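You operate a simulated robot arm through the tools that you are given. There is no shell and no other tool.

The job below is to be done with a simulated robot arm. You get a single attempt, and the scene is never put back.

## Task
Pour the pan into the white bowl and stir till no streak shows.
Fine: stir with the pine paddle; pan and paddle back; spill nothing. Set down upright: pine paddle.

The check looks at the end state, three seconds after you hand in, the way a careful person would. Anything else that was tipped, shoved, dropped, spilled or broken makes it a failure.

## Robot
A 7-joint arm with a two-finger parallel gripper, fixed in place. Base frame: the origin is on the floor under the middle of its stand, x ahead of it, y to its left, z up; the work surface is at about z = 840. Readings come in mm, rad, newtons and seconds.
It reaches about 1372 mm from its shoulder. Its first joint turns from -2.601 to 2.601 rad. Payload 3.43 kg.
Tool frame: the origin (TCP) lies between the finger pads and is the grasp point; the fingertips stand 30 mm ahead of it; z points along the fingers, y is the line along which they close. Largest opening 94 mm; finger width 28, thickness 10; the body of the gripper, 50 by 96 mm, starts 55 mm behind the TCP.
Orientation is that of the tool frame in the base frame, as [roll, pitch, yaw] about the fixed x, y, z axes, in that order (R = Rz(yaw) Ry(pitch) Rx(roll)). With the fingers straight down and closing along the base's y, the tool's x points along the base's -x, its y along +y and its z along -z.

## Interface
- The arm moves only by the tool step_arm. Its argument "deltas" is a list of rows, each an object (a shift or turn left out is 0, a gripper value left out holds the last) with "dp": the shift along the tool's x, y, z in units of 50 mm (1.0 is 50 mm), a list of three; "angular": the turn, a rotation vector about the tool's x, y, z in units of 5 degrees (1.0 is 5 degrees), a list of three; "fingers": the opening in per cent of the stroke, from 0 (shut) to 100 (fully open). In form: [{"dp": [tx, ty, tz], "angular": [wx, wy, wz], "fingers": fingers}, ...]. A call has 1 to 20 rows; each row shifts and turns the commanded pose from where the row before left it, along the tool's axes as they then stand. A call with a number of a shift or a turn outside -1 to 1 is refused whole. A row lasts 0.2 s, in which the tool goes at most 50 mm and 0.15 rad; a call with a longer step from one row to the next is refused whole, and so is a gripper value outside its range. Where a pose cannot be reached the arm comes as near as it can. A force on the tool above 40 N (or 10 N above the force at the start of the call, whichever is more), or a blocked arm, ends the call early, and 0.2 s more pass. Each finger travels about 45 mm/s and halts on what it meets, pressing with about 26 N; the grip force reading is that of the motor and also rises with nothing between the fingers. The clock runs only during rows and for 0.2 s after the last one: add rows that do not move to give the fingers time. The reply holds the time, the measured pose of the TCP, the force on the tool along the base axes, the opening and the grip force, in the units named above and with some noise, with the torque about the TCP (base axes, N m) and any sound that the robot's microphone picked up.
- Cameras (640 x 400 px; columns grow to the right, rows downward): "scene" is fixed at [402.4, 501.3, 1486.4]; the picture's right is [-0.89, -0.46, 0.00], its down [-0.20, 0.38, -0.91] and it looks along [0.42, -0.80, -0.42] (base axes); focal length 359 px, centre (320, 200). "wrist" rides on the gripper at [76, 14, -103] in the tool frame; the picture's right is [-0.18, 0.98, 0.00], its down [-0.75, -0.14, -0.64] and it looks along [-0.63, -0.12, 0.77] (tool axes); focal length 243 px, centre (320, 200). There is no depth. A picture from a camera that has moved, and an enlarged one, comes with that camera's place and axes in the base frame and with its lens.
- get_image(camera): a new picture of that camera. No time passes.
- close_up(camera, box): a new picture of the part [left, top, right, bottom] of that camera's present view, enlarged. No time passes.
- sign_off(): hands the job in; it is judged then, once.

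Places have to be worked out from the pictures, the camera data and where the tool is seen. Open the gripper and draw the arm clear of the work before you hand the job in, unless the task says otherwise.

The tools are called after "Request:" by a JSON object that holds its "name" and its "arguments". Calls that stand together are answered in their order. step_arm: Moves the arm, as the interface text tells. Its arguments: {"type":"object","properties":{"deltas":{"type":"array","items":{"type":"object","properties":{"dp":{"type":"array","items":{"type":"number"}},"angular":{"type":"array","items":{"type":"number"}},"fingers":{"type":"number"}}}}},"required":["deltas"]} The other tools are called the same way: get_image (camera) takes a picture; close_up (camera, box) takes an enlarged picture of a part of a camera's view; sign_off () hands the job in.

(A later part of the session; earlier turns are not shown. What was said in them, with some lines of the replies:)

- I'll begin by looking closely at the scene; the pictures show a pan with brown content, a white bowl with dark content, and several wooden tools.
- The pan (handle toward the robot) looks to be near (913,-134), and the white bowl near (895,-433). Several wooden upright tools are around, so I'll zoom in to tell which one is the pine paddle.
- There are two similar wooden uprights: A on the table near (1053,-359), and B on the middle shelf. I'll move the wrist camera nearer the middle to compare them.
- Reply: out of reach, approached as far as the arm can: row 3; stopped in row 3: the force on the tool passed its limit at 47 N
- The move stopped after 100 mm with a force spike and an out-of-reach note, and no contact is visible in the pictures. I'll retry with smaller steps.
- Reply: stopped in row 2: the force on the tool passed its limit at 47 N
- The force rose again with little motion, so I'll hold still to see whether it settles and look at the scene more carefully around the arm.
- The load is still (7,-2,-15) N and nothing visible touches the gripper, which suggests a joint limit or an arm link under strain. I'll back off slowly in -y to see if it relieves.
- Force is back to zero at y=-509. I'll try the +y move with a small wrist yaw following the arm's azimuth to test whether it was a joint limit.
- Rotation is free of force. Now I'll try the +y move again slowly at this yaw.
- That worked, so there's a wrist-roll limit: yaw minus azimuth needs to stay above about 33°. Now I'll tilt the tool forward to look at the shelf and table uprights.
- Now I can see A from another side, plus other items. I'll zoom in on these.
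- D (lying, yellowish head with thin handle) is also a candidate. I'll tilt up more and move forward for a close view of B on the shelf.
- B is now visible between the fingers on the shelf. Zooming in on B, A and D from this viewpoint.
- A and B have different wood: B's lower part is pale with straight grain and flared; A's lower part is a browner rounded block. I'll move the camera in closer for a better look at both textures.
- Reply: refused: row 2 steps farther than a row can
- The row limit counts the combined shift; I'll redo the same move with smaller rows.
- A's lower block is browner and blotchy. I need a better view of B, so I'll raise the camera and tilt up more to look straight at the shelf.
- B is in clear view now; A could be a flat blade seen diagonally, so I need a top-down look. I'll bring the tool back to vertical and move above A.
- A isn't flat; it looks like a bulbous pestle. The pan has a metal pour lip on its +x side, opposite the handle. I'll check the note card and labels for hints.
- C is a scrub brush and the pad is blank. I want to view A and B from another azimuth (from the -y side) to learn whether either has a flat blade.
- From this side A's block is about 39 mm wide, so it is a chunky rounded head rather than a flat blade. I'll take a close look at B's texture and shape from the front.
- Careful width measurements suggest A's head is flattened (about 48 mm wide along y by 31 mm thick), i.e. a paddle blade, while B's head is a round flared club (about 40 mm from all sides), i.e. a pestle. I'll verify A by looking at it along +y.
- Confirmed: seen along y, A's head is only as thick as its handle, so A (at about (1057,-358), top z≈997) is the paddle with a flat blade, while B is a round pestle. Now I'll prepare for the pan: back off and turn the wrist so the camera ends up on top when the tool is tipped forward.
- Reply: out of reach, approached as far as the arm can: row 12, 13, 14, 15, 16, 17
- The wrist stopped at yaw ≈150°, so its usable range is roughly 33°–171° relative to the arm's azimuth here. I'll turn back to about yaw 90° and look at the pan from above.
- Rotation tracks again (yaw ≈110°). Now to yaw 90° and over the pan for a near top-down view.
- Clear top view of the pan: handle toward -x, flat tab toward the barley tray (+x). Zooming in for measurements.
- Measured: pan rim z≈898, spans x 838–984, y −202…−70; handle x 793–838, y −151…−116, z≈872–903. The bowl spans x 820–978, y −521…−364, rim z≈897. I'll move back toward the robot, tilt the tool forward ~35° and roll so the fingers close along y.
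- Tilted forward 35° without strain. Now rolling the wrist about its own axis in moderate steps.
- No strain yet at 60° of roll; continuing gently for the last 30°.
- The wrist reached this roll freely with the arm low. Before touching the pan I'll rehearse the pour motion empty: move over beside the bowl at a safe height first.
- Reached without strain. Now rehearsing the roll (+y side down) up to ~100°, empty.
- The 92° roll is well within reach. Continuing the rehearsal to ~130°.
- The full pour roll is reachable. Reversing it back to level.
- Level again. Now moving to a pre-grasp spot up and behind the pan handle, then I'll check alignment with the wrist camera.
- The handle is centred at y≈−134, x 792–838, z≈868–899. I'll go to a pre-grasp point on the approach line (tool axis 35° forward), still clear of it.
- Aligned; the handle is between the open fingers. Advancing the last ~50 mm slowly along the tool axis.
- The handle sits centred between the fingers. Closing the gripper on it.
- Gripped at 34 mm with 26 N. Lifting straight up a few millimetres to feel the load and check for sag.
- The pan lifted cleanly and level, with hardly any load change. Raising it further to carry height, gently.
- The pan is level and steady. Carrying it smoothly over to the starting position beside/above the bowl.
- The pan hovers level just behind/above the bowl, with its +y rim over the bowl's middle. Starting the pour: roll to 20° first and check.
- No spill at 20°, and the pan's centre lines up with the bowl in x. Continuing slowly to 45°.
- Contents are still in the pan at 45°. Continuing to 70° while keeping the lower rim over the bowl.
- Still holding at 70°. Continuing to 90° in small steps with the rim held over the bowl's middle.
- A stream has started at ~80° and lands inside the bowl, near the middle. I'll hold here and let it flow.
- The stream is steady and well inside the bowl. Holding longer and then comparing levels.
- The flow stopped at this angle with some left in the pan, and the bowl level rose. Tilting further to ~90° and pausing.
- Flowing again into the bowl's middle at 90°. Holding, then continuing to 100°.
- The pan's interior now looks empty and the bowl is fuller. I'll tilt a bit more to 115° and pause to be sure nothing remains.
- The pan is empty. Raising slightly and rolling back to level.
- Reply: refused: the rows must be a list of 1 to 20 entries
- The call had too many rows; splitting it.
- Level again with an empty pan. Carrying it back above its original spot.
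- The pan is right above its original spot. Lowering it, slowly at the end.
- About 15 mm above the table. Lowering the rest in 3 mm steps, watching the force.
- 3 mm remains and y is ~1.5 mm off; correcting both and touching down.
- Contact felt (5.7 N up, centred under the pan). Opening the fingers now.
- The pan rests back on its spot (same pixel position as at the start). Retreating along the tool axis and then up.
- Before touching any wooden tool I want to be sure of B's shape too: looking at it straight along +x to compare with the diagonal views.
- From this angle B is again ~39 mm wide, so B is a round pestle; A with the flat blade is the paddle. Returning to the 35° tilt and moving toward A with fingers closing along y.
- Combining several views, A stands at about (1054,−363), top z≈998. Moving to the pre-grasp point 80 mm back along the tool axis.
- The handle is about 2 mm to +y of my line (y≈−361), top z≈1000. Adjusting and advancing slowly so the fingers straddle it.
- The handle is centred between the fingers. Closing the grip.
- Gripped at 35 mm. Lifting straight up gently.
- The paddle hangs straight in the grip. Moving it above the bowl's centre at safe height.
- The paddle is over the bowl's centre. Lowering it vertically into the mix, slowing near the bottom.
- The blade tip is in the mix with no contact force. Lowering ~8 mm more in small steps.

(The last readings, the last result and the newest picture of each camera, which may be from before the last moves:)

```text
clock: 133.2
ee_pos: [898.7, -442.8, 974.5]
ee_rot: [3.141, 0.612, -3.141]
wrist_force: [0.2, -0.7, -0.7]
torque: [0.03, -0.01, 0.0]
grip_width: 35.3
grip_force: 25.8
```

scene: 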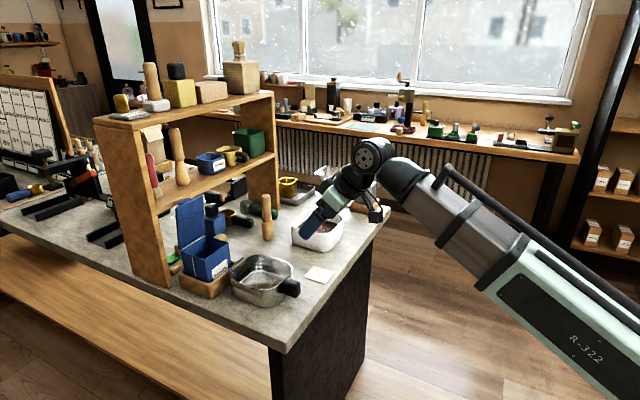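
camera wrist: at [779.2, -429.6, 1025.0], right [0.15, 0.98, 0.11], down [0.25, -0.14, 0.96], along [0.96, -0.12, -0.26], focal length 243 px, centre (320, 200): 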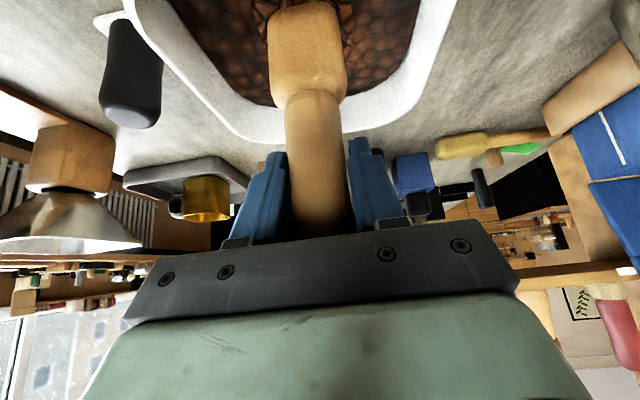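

Depth is good (blade bottom ≈ 852, no floor contact). First stirring circle, 30 mm radius.

Request:
{"name": "step_arm", "arguments": {"deltas": [{"dp": [-0.2454, 0, 0.1726]}, {"dp": [-0.2454, 0, 0.1726]}, {"dp": [0.0658, 0.3, -0.0463]}, {"dp": [0.1796, 0.2196, -0.1263]}, {"dp": [0.2454, 0.0804, -0.1726]}, {"dp": [0.2454, -0.0804, -0.1726]}, {"dp": [0.1796, -0.2196, -0.1263]}, {"dp": [0.0658, -0.3, -0.0463]}, {"dp": [-0.0658, -0.3, 0.0463]}, {"dp": [-0.1796, -0.2196, 0.1263]}, {"dp": [-0.2454, -0.0804, 0.1726]}, {"dp": [-0.2454, 0.0804, 0.1726]}, {"dp": [-0.1796, 0.2196, 0.1263]}, {"dp": [-0.0658, 0.3, 0.0463]}]}}

Request:
{"name": "close_up", "arguments": {"camera": "scene", "box": [250, 130, 390, 260]}}

Request:
{"name": "get_image", "arguments": {"camera": "wrist"}}

```text
clock: 136.2
ee_pos: [929.8, -443.1, 975.3]
ee_rot: [3.141, 0.614, -3.14]
wrist_force: [-0.4, -0.3, -1.3]
torque: [0.0, -0.03, 0.04]
grip_width: 35.3
grip_force: 25.8
```

```text
3.08 times, centred on (320, 195) of scene
camera zoom: at [402.4, 501.3, 1486.4], right [-0.89, -0.46, 0.0], down [-0.2, 0.38, -0.91], along [0.42, -0.8, -0.42], focal length 1104 px, centre (320, 215)
```

zoom: 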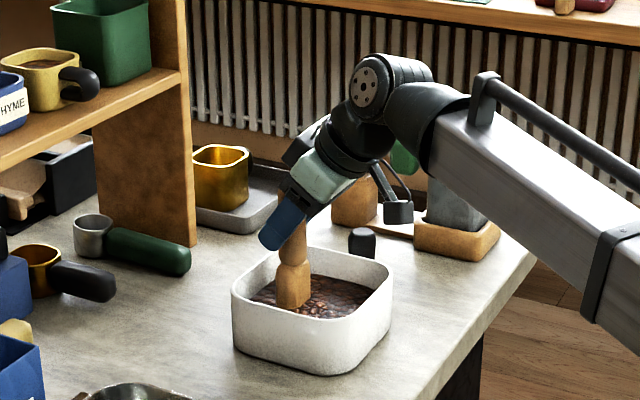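

```text
taken
camera wrist: at [810.0, -429.5, 1017.5], right [0.15, 0.98, 0.11], down [0.25, -0.14, 0.96], along [0.96, -0.12, -0.27], focal length 243 px, centre (320, 200)
```

wrist: 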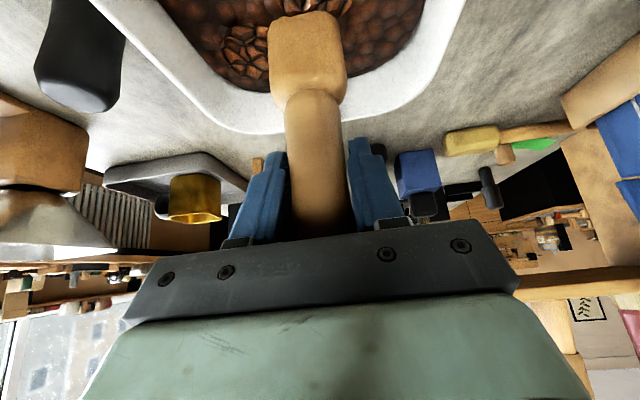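

No contact with the bowl and it hasn't moved. Checking the mix's appearance.

Request:
{"name": "close_up", "arguments": {"camera": "wrist", "box": [160, 0, 480, 120]}}

Request:
{"name": "close_up", "arguments": {"camera": "scene", "box": [290, 200, 350, 240]}}

```text
2.00 times, centred on (320, 60) of wrist
camera zoom: at [810.0, -429.5, 1017.5], right [0.15, 0.98, 0.11], down [0.25, -0.14, 0.96], along [0.96, -0.12, -0.27], focal length 485 px, centre (320, 480)
```

zoom: 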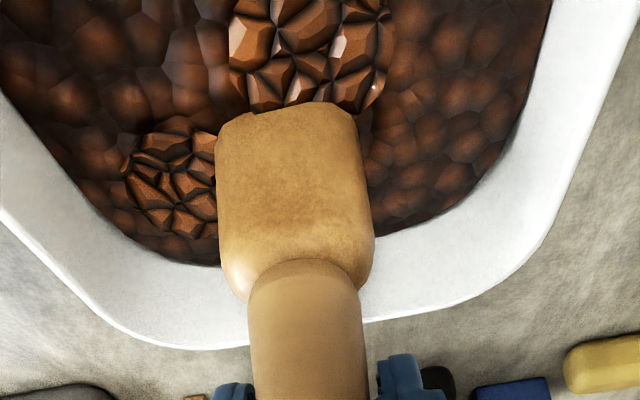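

```text
10.00 times, centred on (320, 220) of scene
camera zoom: at [402.4, 501.3, 1486.4], right [-0.89, -0.46, 0.0], down [-0.2, 0.38, -0.91], along [0.42, -0.8, -0.42], focal length 3588 px, centre (320, 0)
```

zoom: 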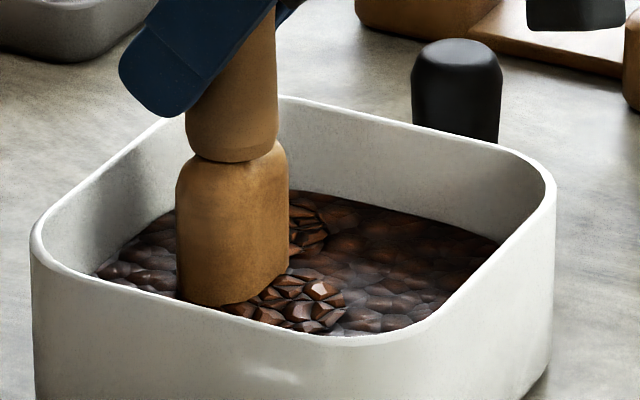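

Some unmixed patches are still visible, so I'll keep stirring: two more circles.

Request:
{"name": "step_arm", "arguments": {"deltas": [{"dp": [0.0937, 0.3526, -0.0659]}, {"dp": [0.2454, 0.218, -0.1726]}, {"dp": [0.3033, 0, -0.2133]}, {"dp": [0.2454, -0.218, -0.1726]}, {"dp": [0.0937, -0.3526, -0.0659]}, {"dp": [-0.0937, -0.3526, 0.0659]}, {"dp": [-0.2454, -0.218, 0.1726]}, {"dp": [-0.3033, 0, 0.2133]}, {"dp": [-0.2454, 0.218, 0.1726]}, {"dp": [-0.0937, 0.3526, 0.0659]}, {"dp": [0.0937, 0.3526, -0.0659]}, {"dp": [0.2454, 0.218, -0.1726]}, {"dp": [0.3033, 0, -0.2133]}, {"dp": [0.2454, -0.218, -0.1726]}, {"dp": [0.0937, -0.3526, -0.0659]}, {"dp": [-0.0937, -0.3526, 0.0659]}, {"dp": [-0.2454, -0.218, 0.1726]}, {"dp": [-0.3033, 0, 0.2133]}, {"dp": [-0.2454, 0.218, 0.1726]}, {"dp": [-0.0937, 0.3526, 0.0659]}]}}

Request:
{"name": "close_up", "arguments": {"camera": "wrist", "box": [160, 0, 480, 120]}}

Request:
{"name": "close_up", "arguments": {"camera": "scene", "box": [290, 200, 350, 240]}}

```text
clock: 140.4
ee_pos: [928.0, -443.7, 974.2]
ee_rot: [3.141, 0.611, -3.141]
wrist_force: [0.2, 1.0, -1.5]
torque: [0.01, -0.02, 0.02]
grip_width: 35.5
grip_force: 25.8
```

```text
2.00 times, centred on (320, 60) of wrist
camera zoom: at [809.2, -429.5, 1017.1], right [0.15, 0.98, 0.11], down [0.25, -0.14, 0.96], along [0.96, -0.12, -0.27], focal length 485 px, centre (320, 480)
```

zoom: 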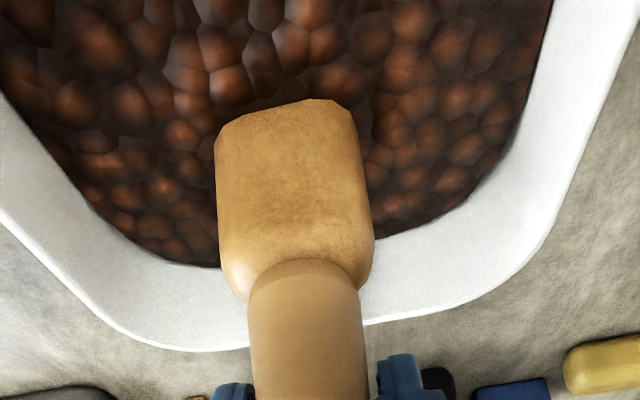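

```text
10.00 times, centred on (320, 220) of scene
camera zoom: at [402.4, 501.3, 1486.4], right [-0.89, -0.46, 0.0], down [-0.2, 0.38, -0.91], along [0.42, -0.8, -0.42], focal length 3588 px, centre (320, 0)
```

zoom: 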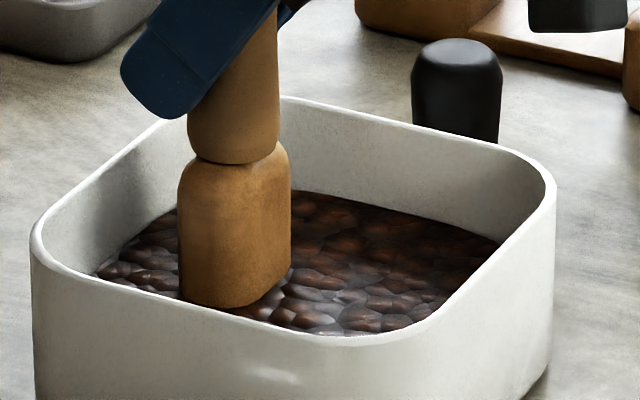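

The patches have blended in. Two more circles for thoroughness, then I'll return to centre.

Request:
{"name": "step_arm", "arguments": {"deltas": [{"dp": [0.0937, -0.3526, -0.0659]}, {"dp": [0.2454, -0.218, -0.1726]}, {"dp": [0.3033, 0, -0.2133]}, {"dp": [0.2454, 0.218, -0.1726]}, {"dp": [0.0937, 0.3526, -0.0659]}, {"dp": [-0.0937, 0.3526, 0.0659]}, {"dp": [-0.2454, 0.218, 0.1726]}, {"dp": [-0.3033, 0, 0.2133]}, {"dp": [-0.2454, -0.218, 0.1726]}, {"dp": [-0.0937, -0.3526, 0.0659]}, {"dp": [0.0937, -0.3526, -0.0659]}, {"dp": [0.2454, -0.218, -0.1726]}, {"dp": [0.3033, 0, -0.2133]}, {"dp": [0.2454, 0.218, -0.1726]}, {"dp": [0.0937, 0.3526, -0.0659]}, {"dp": [-0.0937, 0.3526, 0.0659]}, {"dp": [-0.2454, 0.218, 0.1726]}, {"dp": [-0.3033, 0, 0.2133]}, {"dp": [-0.2454, -0.218, 0.1726]}, {"dp": [-0.0937, -0.3526, 0.0659]}]}}

Request:
{"name": "step_arm", "arguments": {"deltas": [{"dp": [0.2454, 0, -0.1726]}, {"dp": [0.2454, 0, -0.1726]}, {"dp": [0.2454, 0, -0.1726]}, {"dp": [0.1, 0, -0.07]}, {"dp": [-0.1, 0, 0.07]}, {"dp": [-0.2454, 0, 0.1726]}, {"dp": [-0.2454, 0, 0.1726]}, {"dp": [0.1, 0.2, -0.07]}, {"dp": [0, 0.3, 0]}, {"dp": [0, -0.3, 0]}, {"dp": [0, -0.4, 0]}, {"dp": [0, -0.3, 0]}, {"dp": [0, 0.3, 0]}, {"dp": [0, 0.2, 0]}, {"dp": [0, 0, 0]}]}}

Request:
{"name": "close_up", "arguments": {"camera": "wrist", "box": [100, 0, 480, 140]}}

Request:
{"name": "close_up", "arguments": {"camera": "scene", "box": [290, 200, 350, 240]}}

```text
clock: 144.6
ee_pos: [929.9, -443.6, 974.0]
ee_rot: [3.14, 0.612, -3.141]
wrist_force: [0.1, 0.0, -1.6]
torque: [0.0, -0.02, 0.0]
grip_width: 35.5
grip_force: 25.9
```

```text
clock: 147.8
ee_pos: [907.3, -441.2, 973.7]
ee_rot: [-3.14, 0.614, 3.141]
wrist_force: [0.2, 0.1, -2.2]
torque: [0.01, -0.04, 0.01]
grip_width: 35.4
grip_force: 25.5
```

```text
1.68 times, centred on (290, 70) of wrist
camera zoom: at [789.0, -429.2, 1016.9], right [0.15, 0.98, 0.11], down [0.25, -0.14, 0.96], along [0.96, -0.12, -0.26], focal length 409 px, centre (370, 419)
```

zoom: 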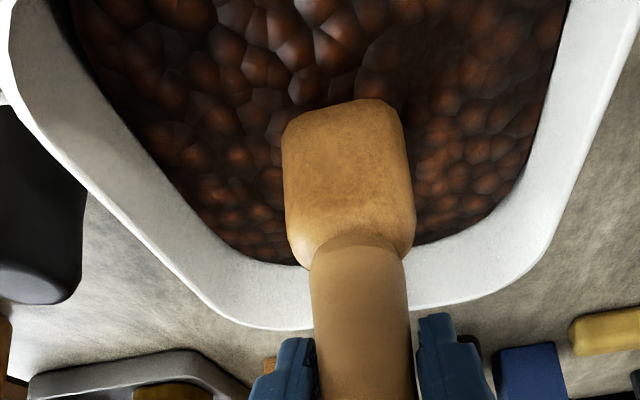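

```text
10.00 times, centred on (320, 220) of scene
camera zoom: at [402.4, 501.3, 1486.4], right [-0.89, -0.46, 0.0], down [-0.2, 0.38, -0.91], along [0.42, -0.8, -0.42], focal length 3588 px, centre (320, 0)
```

zoom: 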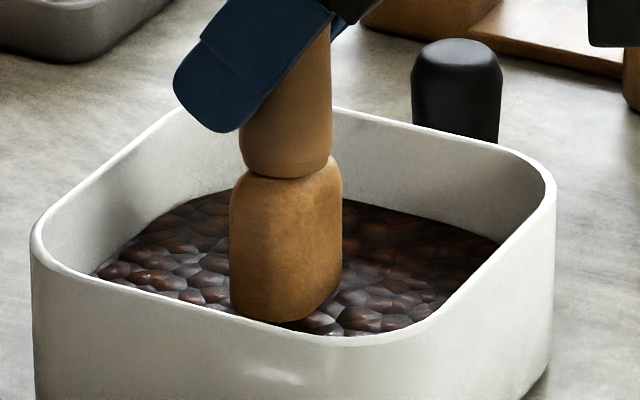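

The mix is uniform with no patches. Lifting the paddle slowly straight up above the bowl and pausing so anything clinging falls in.

Request:
{"name": "step_arm", "arguments": {"deltas": [{"dp": [-0.057, 0, -0.082]}, {"dp": [-0.115, 0, -0.164]}, {"dp": [-0.17, 0, -0.245]}, {"dp": [-0.2, 0, -0.286]}, {"dp": [-0.2, 0, -0.286]}, {"dp": [-0.17, 0, -0.245]}, {"dp": [-0.1, 0, -0.143]}, {"dp": [0, 0, 0]}, {"dp": [0, 0, 0]}, {"dp": [0, 0, 0]}, {"dp": [0, 0, 0]}, {"dp": [0, 0, 0]}, {"dp": [0, 0, 0]}]}}

Request:
{"name": "get_image", "arguments": {"camera": "wrist"}}

Request:
{"name": "close_up", "arguments": {"camera": "scene", "box": [270, 170, 370, 250]}}

```text
clock: 150.6
ee_pos: [908.6, -443.4, 1063.0]
ee_rot: [3.141, 0.613, 3.141]
wrist_force: [-0.4, 0.1, -1.1]
torque: [-0.03, -0.02, 0.0]
grip_width: 35.2
grip_force: 25.9
```

```text
taken
camera wrist: at [788.7, -429.9, 1105.9], right [0.15, 0.98, 0.11], down [0.25, -0.14, 0.96], along [0.96, -0.12, -0.26], focal length 243 px, centre (320, 200)
```

wrist: 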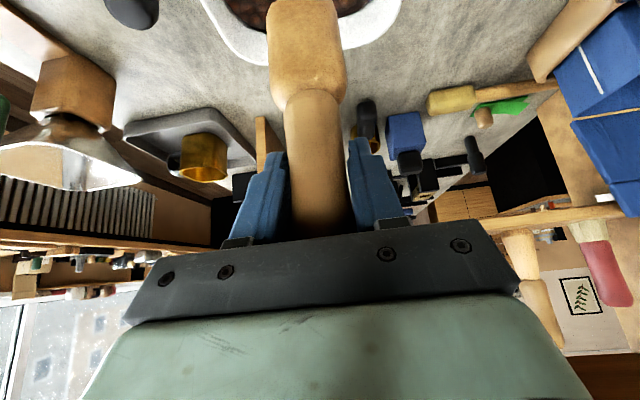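

```text
5.00 times, centred on (320, 210) of scene
camera zoom: at [402.4, 501.3, 1486.4], right [-0.89, -0.46, 0.0], down [-0.2, 0.38, -0.91], along [0.42, -0.8, -0.42], focal length 1794 px, centre (320, 150)
```

zoom: 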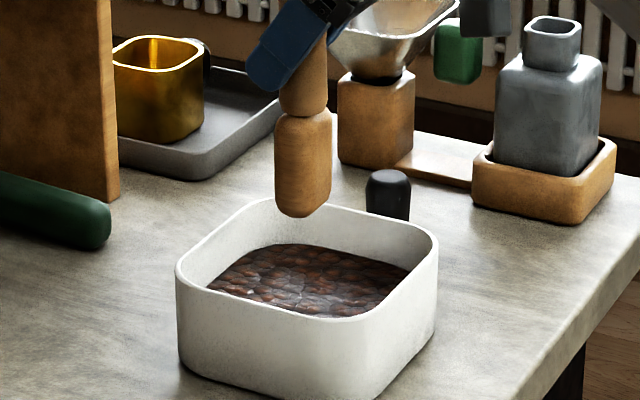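

Request:
{"name": "close_up", "arguments": {"camera": "scene", "box": [295, 210, 350, 245]}}

Request:
{"name": "close_up", "arguments": {"camera": "wrist", "box": [200, 0, 420, 120]}}

```text
11.43 times, centred on (322, 228) of scene
camera zoom: at [402.4, 501.3, 1486.4], right [-0.89, -0.46, 0.0], down [-0.2, 0.38, -0.91], along [0.42, -0.8, -0.42], focal length 4100 px, centre (291, -114)
```

zoom: 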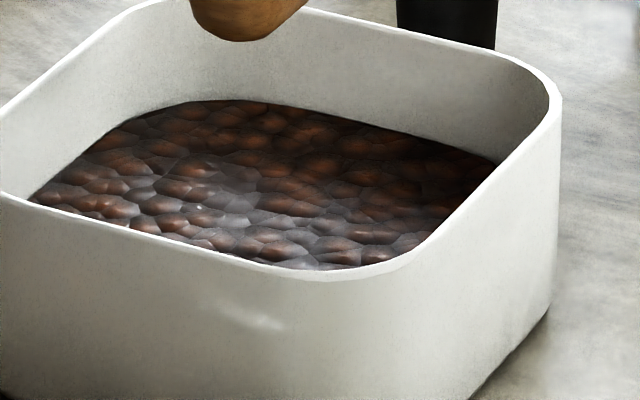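

```text
2.91 times, centred on (310, 60) of wrist
camera zoom: at [788.7, -429.9, 1105.9], right [0.15, 0.98, 0.11], down [0.25, -0.14, 0.96], along [0.96, -0.12, -0.26], focal length 706 px, centre (349, 607)
```

zoom: 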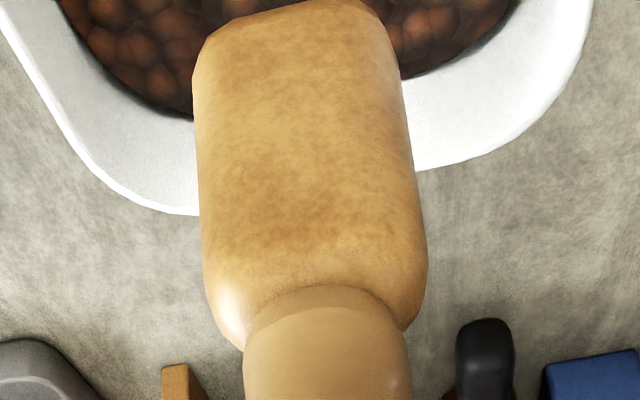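

The paddle is clean and the mix looks uniform. To be sure, I'll back away with the paddle and look down at the whole bowl surface.

Request:
{"name": "step_arm", "arguments": {"deltas": [{"dp": [0.2, 0.166, -0.203]}, {"dp": [0.39, 0.332, -0.406]}, {"dp": [0.39, 0.332, -0.406]}, {"dp": [0.39, 0.332, -0.406]}, {"dp": [0.39, 0.332, -0.406]}, {"dp": [0.2, 0.166, -0.203]}, {"dp": [0, 0, 0]}]}}

Request:
{"name": "get_image", "arguments": {"camera": "wrist"}}

Request:
{"name": "close_up", "arguments": {"camera": "wrist", "box": [180, 10, 320, 120]}}

Request:
{"name": "close_up", "arguments": {"camera": "scene", "box": [270, 170, 370, 260]}}

```text
clock: 152.2
ee_pos: [769.5, -359.3, 1089.7]
ee_rot: [-3.141, 0.613, -3.141]
wrist_force: [0.7, -0.3, -1.7]
torque: [0.0, 0.01, -0.01]
grip_width: 35.5
grip_force: 25.3
```

```text
taken
camera wrist: at [649.9, -346.8, 1132.5], right [0.15, 0.98, 0.11], down [0.25, -0.14, 0.96], along [0.96, -0.12, -0.26], focal length 243 px, centre (320, 200)
```

wrist: 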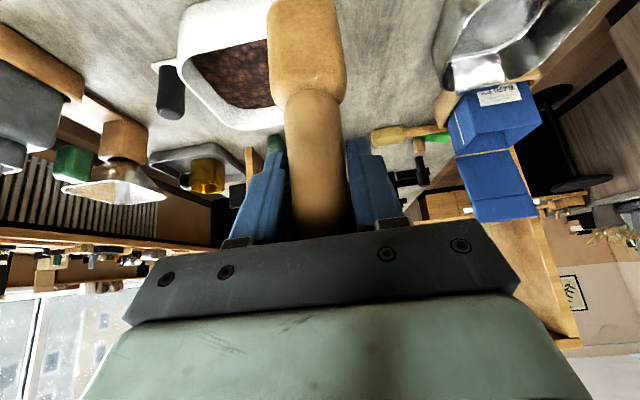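

```text
3.64 times, centred on (250, 65) of wrist
camera zoom: at [649.9, -346.8, 1132.5], right [0.15, 0.98, 0.11], down [0.25, -0.14, 0.96], along [0.96, -0.12, -0.26], focal length 882 px, centre (574, 691)
```

zoom: 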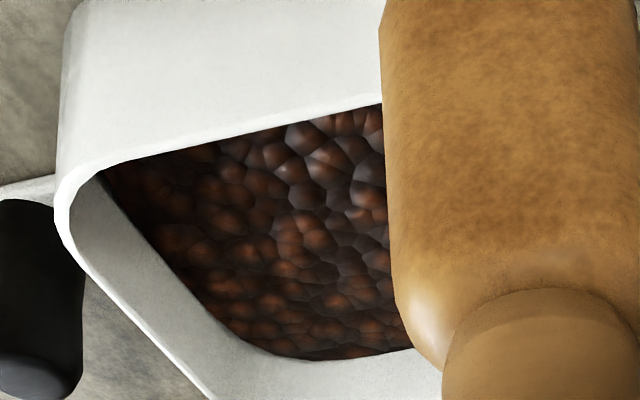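

```text
4.44 times, centred on (320, 215) of scene
camera zoom: at [402.4, 501.3, 1486.4], right [-0.89, -0.46, 0.0], down [-0.2, 0.38, -0.91], along [0.42, -0.8, -0.42], focal length 1595 px, centre (320, 133)
```

zoom: 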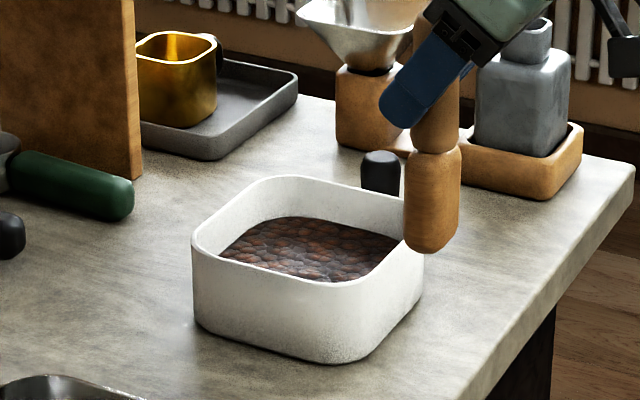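

The surface is uniform everywhere, no streaks. Carrying the paddle back above its original place.

Request:
{"name": "step_arm", "arguments": {"deltas": [{"dp": [-0.32, 0, 0.25]}, {"dp": [-0.64, -0.006, 0.501]}, {"dp": [-0.64, -0.006, 0.501]}, {"dp": [-0.64, -0.006, 0.501]}, {"dp": [-0.64, -0.006, 0.501]}, {"dp": [-0.64, -0.006, 0.501]}, {"dp": [-0.64, -0.006, 0.501]}, {"dp": [-0.31, 0, 0.25]}, {"dp": [0, 0, 0]}, {"dp": [0, 0, 0]}]}}

Request:
{"name": "get_image", "arguments": {"camera": "wrist"}}

Request:
{"name": "close_up", "arguments": {"camera": "scene", "box": [230, 130, 330, 250]}}

```text
clock: 154.4
ee_pos: [1051.6, -363.5, 1074.7]
ee_rot: [3.141, 0.612, 3.141]
wrist_force: [-0.7, 0.0, -1.8]
torque: [0.02, -0.03, -0.01]
grip_width: 35.2
grip_force: 26.3
```

```text
taken
camera wrist: at [933.6, -349.6, 1117.6], right [0.15, 0.98, 0.11], down [0.25, -0.14, 0.96], along [0.96, -0.12, -0.26], focal length 243 px, centre (320, 200)
```

wrist: 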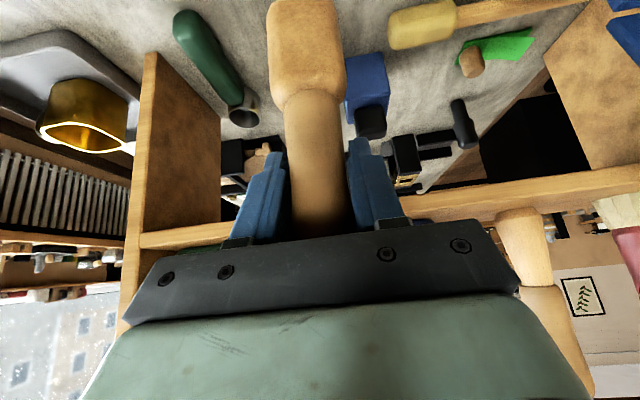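

```text
3.33 times, centred on (280, 190) of scene
camera zoom: at [402.4, 501.3, 1486.4], right [-0.89, -0.46, 0.0], down [-0.2, 0.38, -0.91], along [0.42, -0.8, -0.42], focal length 1196 px, centre (453, 233)
```

zoom: 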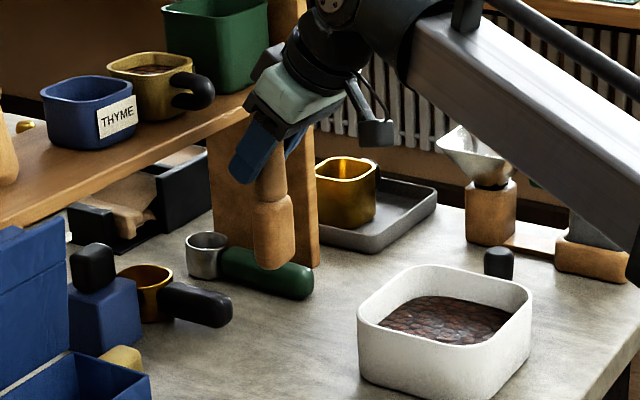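

Within ~2 mm of the original position; correcting y and lowering toward the table.

Request:
{"name": "step_arm", "arguments": {"deltas": [{"dp": [0, 0.036, 0]}, {"dp": [0.115, 0, 0.164]}, {"dp": [0.23, 0, 0.327]}, {"dp": [0.23, 0, 0.327]}, {"dp": [0.23, 0, 0.327]}, {"dp": [0.2, 0, 0.286]}, {"dp": [0.115, 0, 0.164]}, {"dp": [0.057, 0, 0.082]}, {"dp": [0, 0, 0]}]}}

Request:
{"name": "close_up", "arguments": {"camera": "scene", "box": [230, 150, 330, 250]}}

Request:
{"name": "get_image", "arguments": {"camera": "wrist"}}

```text
clock: 156.4
ee_pos: [1052.9, -360.3, 970.8]
ee_rot: [-3.14, 0.612, -3.141]
wrist_force: [0.9, 0.4, -1.5]
torque: [0.03, -0.01, 0.02]
grip_width: 35.3
grip_force: 26.4
```

```text
4.00 times, centred on (280, 200) of scene
camera zoom: at [402.4, 501.3, 1486.4], right [-0.89, -0.46, 0.0], down [-0.2, 0.38, -0.91], along [0.42, -0.8, -0.42], focal length 1435 px, centre (480, 200)
```

zoom: 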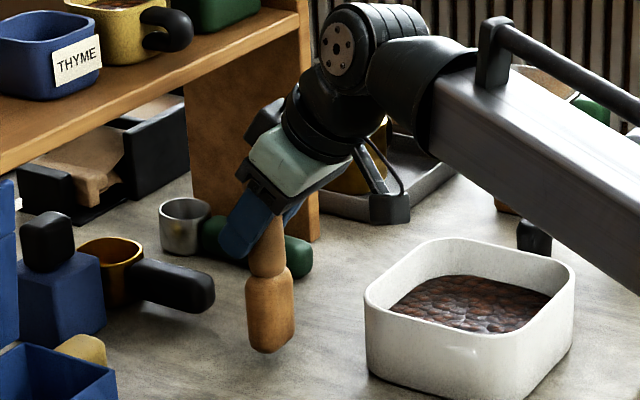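

```text
taken
camera wrist: at [933.7, -347.1, 1014.4], right [0.15, 0.98, 0.11], down [0.25, -0.14, 0.96], along [0.96, -0.12, -0.26], focal length 243 px, centre (320, 200)
```

wrist: 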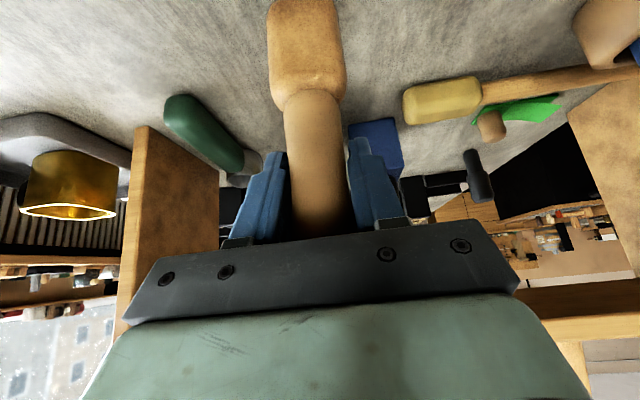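

About 9 mm above the table. Lowering in 1.5 mm steps and watching for contact.

Request:
{"name": "step_arm", "arguments": {"deltas": [{"dp": [0.023, 0, 0.033]}, {"dp": [0.023, 0, 0.033]}, {"dp": [0.0173, 0, 0.0245]}, {"dp": [0.0173, 0, 0.0245]}, {"dp": [0, 0, 0]}]}}

```text
clock: 157.6
ee_pos: [1053.4, -360.2, 966.0]
ee_rot: [-3.142, 0.613, 3.142]
wrist_force: [0.4, 0.0, -1.5]
torque: [-0.06, -0.02, -0.02]
grip_width: 35.4
grip_force: 26.0
```

Request:
{"name": "step_arm", "arguments": {"deltas": [{"dp": [0.0173, 0, 0.0245]}, {"dp": [0.0115, 0, 0.0164]}, {"dp": [0, 0, 0]}, {"dp": [0, 0, 0]}]}}

```text
clock: 158.6
ee_pos: [1053.4, -360.0, 963.3]
ee_rot: [-3.141, 0.613, 3.142]
wrist_force: [0.0, -0.2, -0.6]
torque: [-0.02, -0.01, 0.0]
grip_width: 35.3
grip_force: 26.1
```

Load is starting to ease (−1.5 → −0.6 N). One more millimetre at a time.

Request:
{"name": "step_arm", "arguments": {"deltas": [{"dp": [0.0115, 0, 0.0164]}, {"dp": [0, 0, 0]}, {"dp": [0, 0, 0]}]}}

Request:
{"name": "close_up", "arguments": {"camera": "scene", "box": [230, 150, 330, 250]}}

```text
clock: 159.4
ee_pos: [1053.2, -361.2, 962.2]
ee_rot: [3.141, 0.614, -3.141]
wrist_force: [-0.2, 0.2, 7.8]
torque: [-0.13, 0.02, 0.0]
grip_width: 35.4
grip_force: 25.9
```

```text
4.00 times, centred on (280, 200) of scene
camera zoom: at [402.4, 501.3, 1486.4], right [-0.89, -0.46, 0.0], down [-0.2, 0.38, -0.91], along [0.42, -0.8, -0.42], focal length 1435 px, centre (480, 200)
```

zoom: 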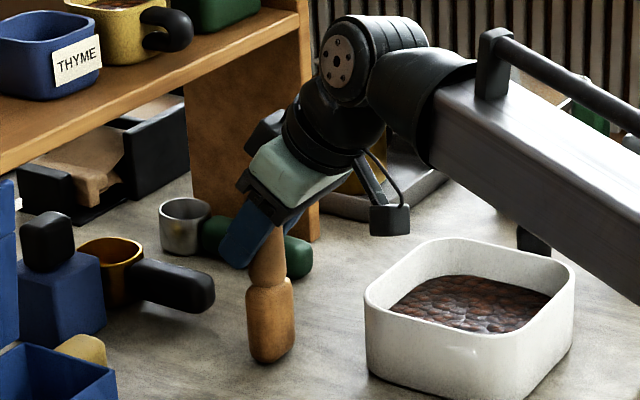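

The paddle is standing flat on its original spot (7.8 N contact). Easing the pressure and opening the fingers gradually.

Request:
{"name": "step_arm", "arguments": {"deltas": [{"dp": [-0.005, 0, -0.007]}, {"fingers": 40}, {"fingers": 42}, {"fingers": 46}, {"fingers": 52}, {"fingers": 60}, {"fingers": 75}, {"fingers": 90}, {"fingers": 100}, {"fingers": 100}, {"fingers": 100}]}}

Request:
{"name": "close_up", "arguments": {"camera": "scene", "box": [230, 150, 330, 250]}}

Request:
{"name": "get_image", "arguments": {"camera": "wrist"}}

```text
clock: 161.8
ee_pos: [1053.1, -360.6, 962.0]
ee_rot: [-3.141, 0.612, 3.141]
wrist_force: [-0.7, -0.4, -0.5]
torque: [0.01, 0.0, -0.01]
grip_width: 93.6
grip_force: 0.1
```

```text
4.00 times, centred on (280, 200) of scene
camera zoom: at [402.4, 501.3, 1486.4], right [-0.89, -0.46, 0.0], down [-0.2, 0.38, -0.91], along [0.42, -0.8, -0.42], focal length 1435 px, centre (480, 200)
```

zoom: 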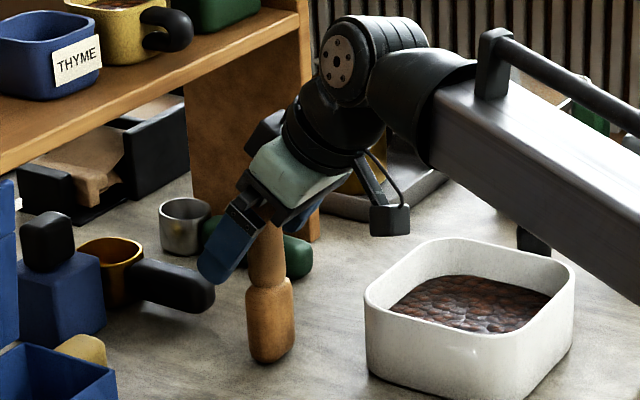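

```text
taken
camera wrist: at [933.7, -346.8, 1004.7], right [0.15, 0.98, 0.11], down [0.25, -0.14, 0.96], along [0.96, -0.12, -0.26], focal length 243 px, centre (320, 200)
```

wrist: 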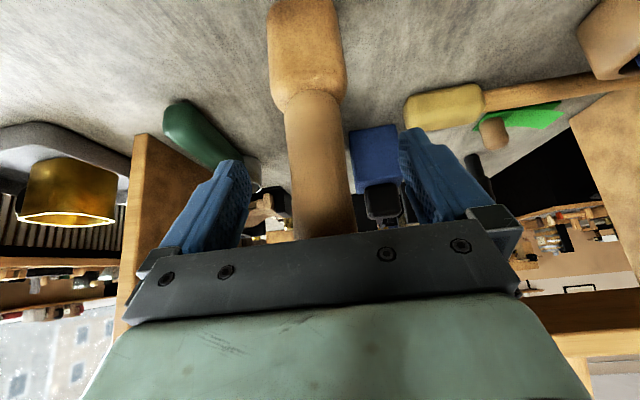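

The paddle stands on its own. Retreating straight back along the tool axis, slowly at first.

Request:
{"name": "step_arm", "arguments": {"deltas": [{"dp": [0, 0, -0.15]}, {"dp": [0, 0, -0.3]}, {"dp": [0, 0, -0.5]}, {"dp": [0, 0, -0.7]}, {"dp": [0, 0, -0.8]}, {"dp": [0, 0, -0.8]}, {"dp": [0, 0, -0.8]}, {"dp": [0, 0, -0.4]}, {"dp": [0, 0, 0]}]}}

Request:
{"name": "get_image", "arguments": {"camera": "scene"}}

Request:
{"name": "get_image", "arguments": {"camera": "wrist"}}

```text
clock: 163.8
ee_pos: [923.2, -360.9, 1145.5]
ee_rot: [3.139, 0.612, 3.141]
wrist_force: [-0.2, 0.5, 0.0]
torque: [-0.01, -0.02, -0.01]
grip_width: 93.9
grip_force: 0.0
```

```text
taken
```

scene: 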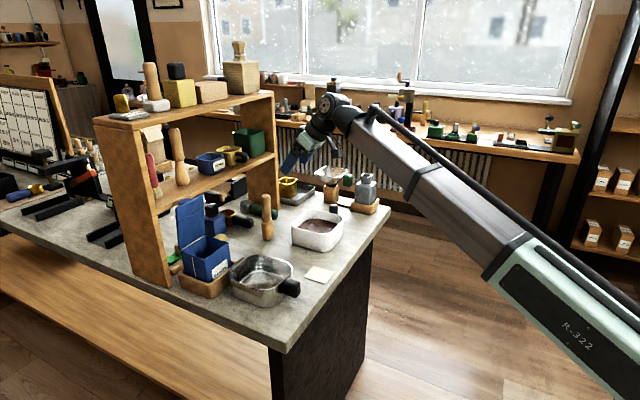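

```text
taken
camera wrist: at [804.5, -347.3, 1187.1], right [0.15, 0.98, 0.11], down [0.25, -0.14, 0.96], along [0.96, -0.12, -0.26], focal length 243 px, centre (320, 200)
```

wrist: 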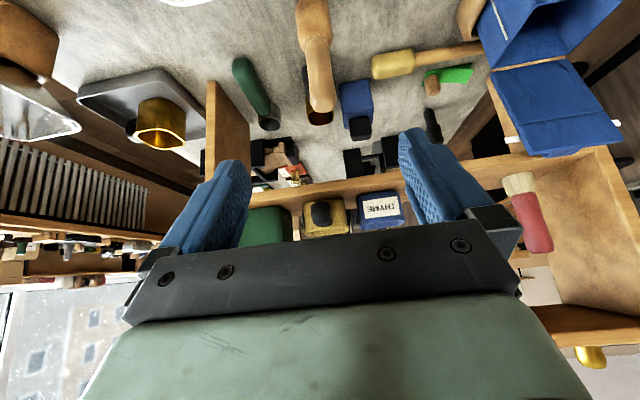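

Everything stands as it should. Drawing the arm well back, then I'll do a final inspection of bowl, pan and paddle.

Request:
{"name": "step_arm", "arguments": {"deltas": [{"dp": [0.24, 0, -0.3]}, {"dp": [0.472, 0, -0.6]}, {"dp": [0.472, 0, -0.6]}, {"dp": [0.472, 0, -0.6]}, {"dp": [0.472, 0, -0.6]}, {"dp": [0.24, 0, -0.3]}, {"dp": [0, 0, 0]}]}}

Request:
{"name": "close_up", "arguments": {"camera": "scene", "box": [160, 140, 400, 310]}}

Request:
{"name": "close_up", "arguments": {"camera": "scene", "box": [285, 205, 350, 250]}}

Request:
{"name": "get_image", "arguments": {"camera": "wrist"}}

```text
clock: 165.4
ee_pos: [741.4, -360.0, 1199.0]
ee_rot: [-3.141, 0.613, 3.142]
wrist_force: [0.2, 0.5, -0.8]
torque: [0.03, 0.0, 0.02]
grip_width: 93.8
grip_force: 0.0
```

```text
2.35 times, centred on (280, 225) of scene
camera zoom: at [402.4, 501.3, 1486.4], right [-0.89, -0.46, 0.0], down [-0.2, 0.38, -0.91], along [0.42, -0.8, -0.42], focal length 844 px, centre (414, 141)
```

zoom: 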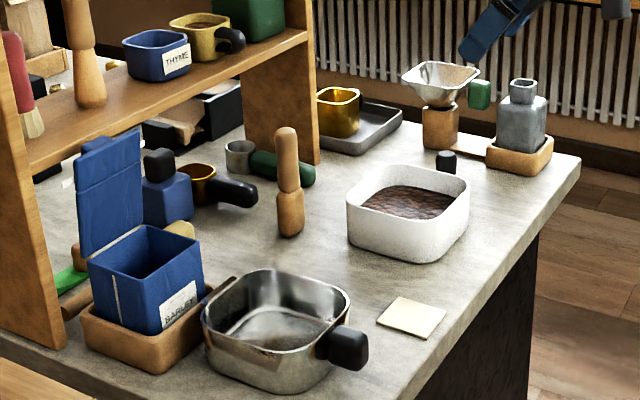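

```text
8.89 times, centred on (318, 228) of scene
camera zoom: at [402.4, 501.3, 1486.4], right [-0.89, -0.46, 0.0], down [-0.2, 0.38, -0.91], along [0.42, -0.8, -0.42], focal length 3189 px, centre (342, -44)
```

zoom: 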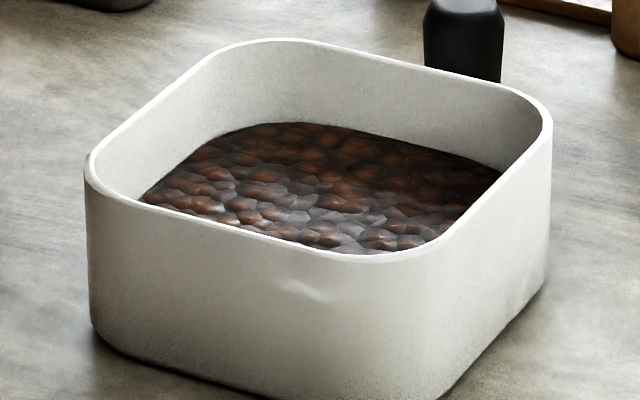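

```text
taken
camera wrist: at [621.8, -346.9, 1241.4], right [0.15, 0.98, 0.11], down [0.25, -0.14, 0.96], along [0.96, -0.12, -0.26], focal length 243 px, centre (320, 200)
```

wrist: 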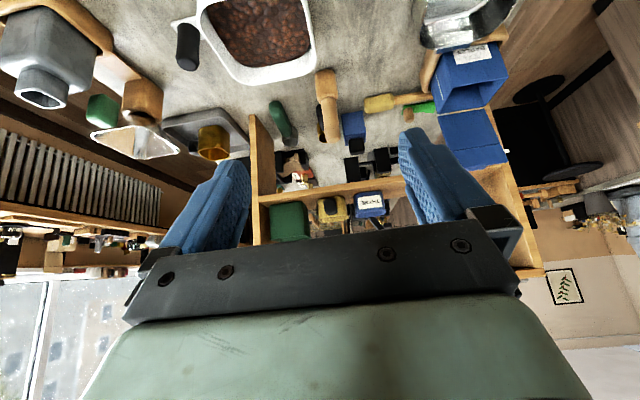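

Comparing the pan's position with the initial close-up, using the same crops.

Request:
{"name": "close_up", "arguments": {"camera": "scene", "box": [215, 240, 315, 310]}}

Request:
{"name": "close_up", "arguments": {"camera": "scene", "box": [250, 185, 290, 250]}}

Request:
{"name": "close_up", "arguments": {"camera": "wrist", "box": [180, 0, 340, 100]}}

```text
5.71 times, centred on (265, 275) of scene
camera zoom: at [402.4, 501.3, 1486.4], right [-0.89, -0.46, 0.0], down [-0.2, 0.38, -0.91], along [0.42, -0.8, -0.42], focal length 2050 px, centre (634, -229)
```

zoom: 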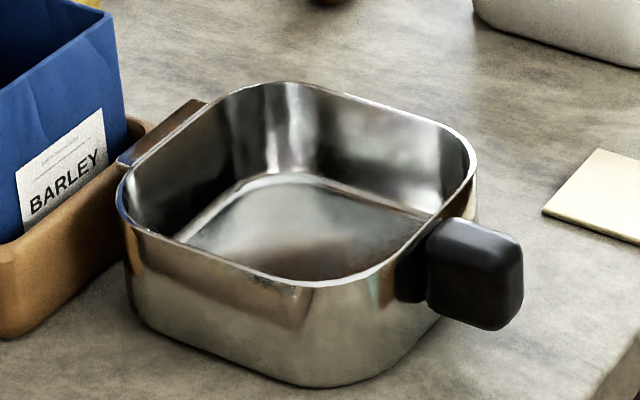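

```text
6.15 times, centred on (270, 218) of scene
camera zoom: at [402.4, 501.3, 1486.4], right [-0.89, -0.46, 0.0], down [-0.2, 0.38, -0.91], along [0.42, -0.8, -0.42], focal length 2208 px, centre (628, 92)
```

zoom: 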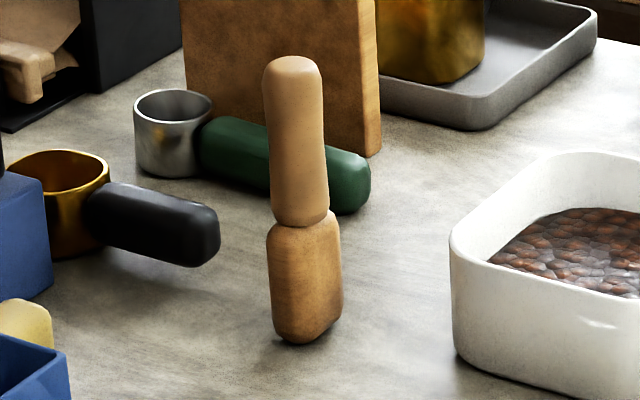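

```text
4.00 times, centred on (260, 50) of wrist
camera zoom: at [621.8, -346.9, 1241.4], right [0.15, 0.98, 0.11], down [0.25, -0.14, 0.96], along [0.96, -0.12, -0.26], focal length 970 px, centre (560, 800)
```

zoom: 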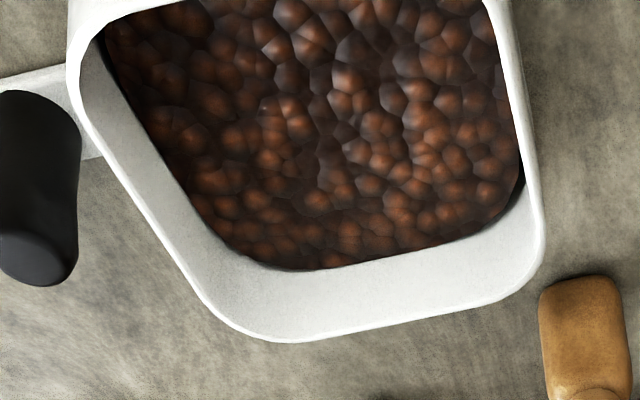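

The paddle is exactly where it was, and the pan's handle is in place (the pan turned by only a couple of degrees when gripped). I'll back off a little more to see the complete bowl surface once.

Request:
{"name": "step_arm", "arguments": {"deltas": [{"dp": [0.4, -0.3, -0.28]}, {"dp": [0.4, -0.5, -0.28]}, {"dp": [0.2, -0.5, -0.14]}, {"dp": [0, -0.3, 0]}, {"dp": [0, 0, 0]}]}}

Request:
{"name": "get_image", "arguments": {"camera": "wrist"}}

Request:
{"name": "close_up", "arguments": {"camera": "wrist", "box": [240, 0, 420, 120]}}

```text
clock: 166.6
ee_pos: [679.5, -440.0, 1198.3]
ee_rot: [3.14, 0.614, 3.141]
wrist_force: [0.5, -0.6, 0.7]
torque: [0.0, -0.02, 0.02]
grip_width: 93.8
grip_force: 0.1
```

```text
taken
camera wrist: at [561.1, -427.0, 1240.9], right [0.15, 0.98, 0.11], down [0.25, -0.14, 0.96], along [0.96, -0.12, -0.26], focal length 243 px, centre (320, 200)
```

wrist: 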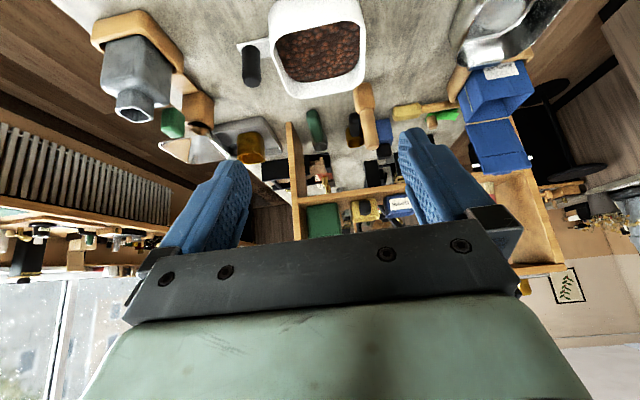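

```text
3.33 times, centred on (330, 60) of wrist
camera zoom: at [561.1, -427.0, 1240.9], right [0.15, 0.98, 0.11], down [0.25, -0.14, 0.96], along [0.96, -0.12, -0.26], focal length 809 px, centre (287, 667)
```

zoom: 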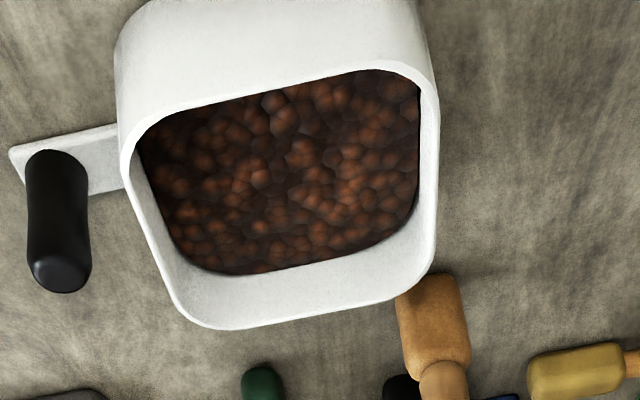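

The bowl's surface is evenly mixed, nothing is spilled on the table, the pan and paddle are back, the gripper is open and the arm is clear. Handing in.

Request:
{"name": "sign_off", "arguments": {}}

```text
The job is handed in.
```

I poured the pan into the white bowl, stirred the mix with the wooden paddle until it looked even, and put the pan and paddle back. I've handed it in; the result of the check isn't known yet.

- **Pour:** The pan came up empty, and I saw nothing spilled on the table.
- **Stir:** After five circles and a few strokes, the last views of the bowl showed no streaks or unmixed patches.
- **Paddle:** It is standing upright exactly where it was, by before-and-after pictures.
- **Pan:** The handle is back in the same spot. The pan turned by about 3° when I gripped it and I left it that way, so its far end sits several millimetres from where it started.
- **Choice of tool:** Nothing was labelled "pine paddle". I used the upright wooden tool beside the bowl because its head is flat like a blade. The similar one on the shelf has a round, flared head like a pestle.

The gripper is open and the arm is drawn back from the table.
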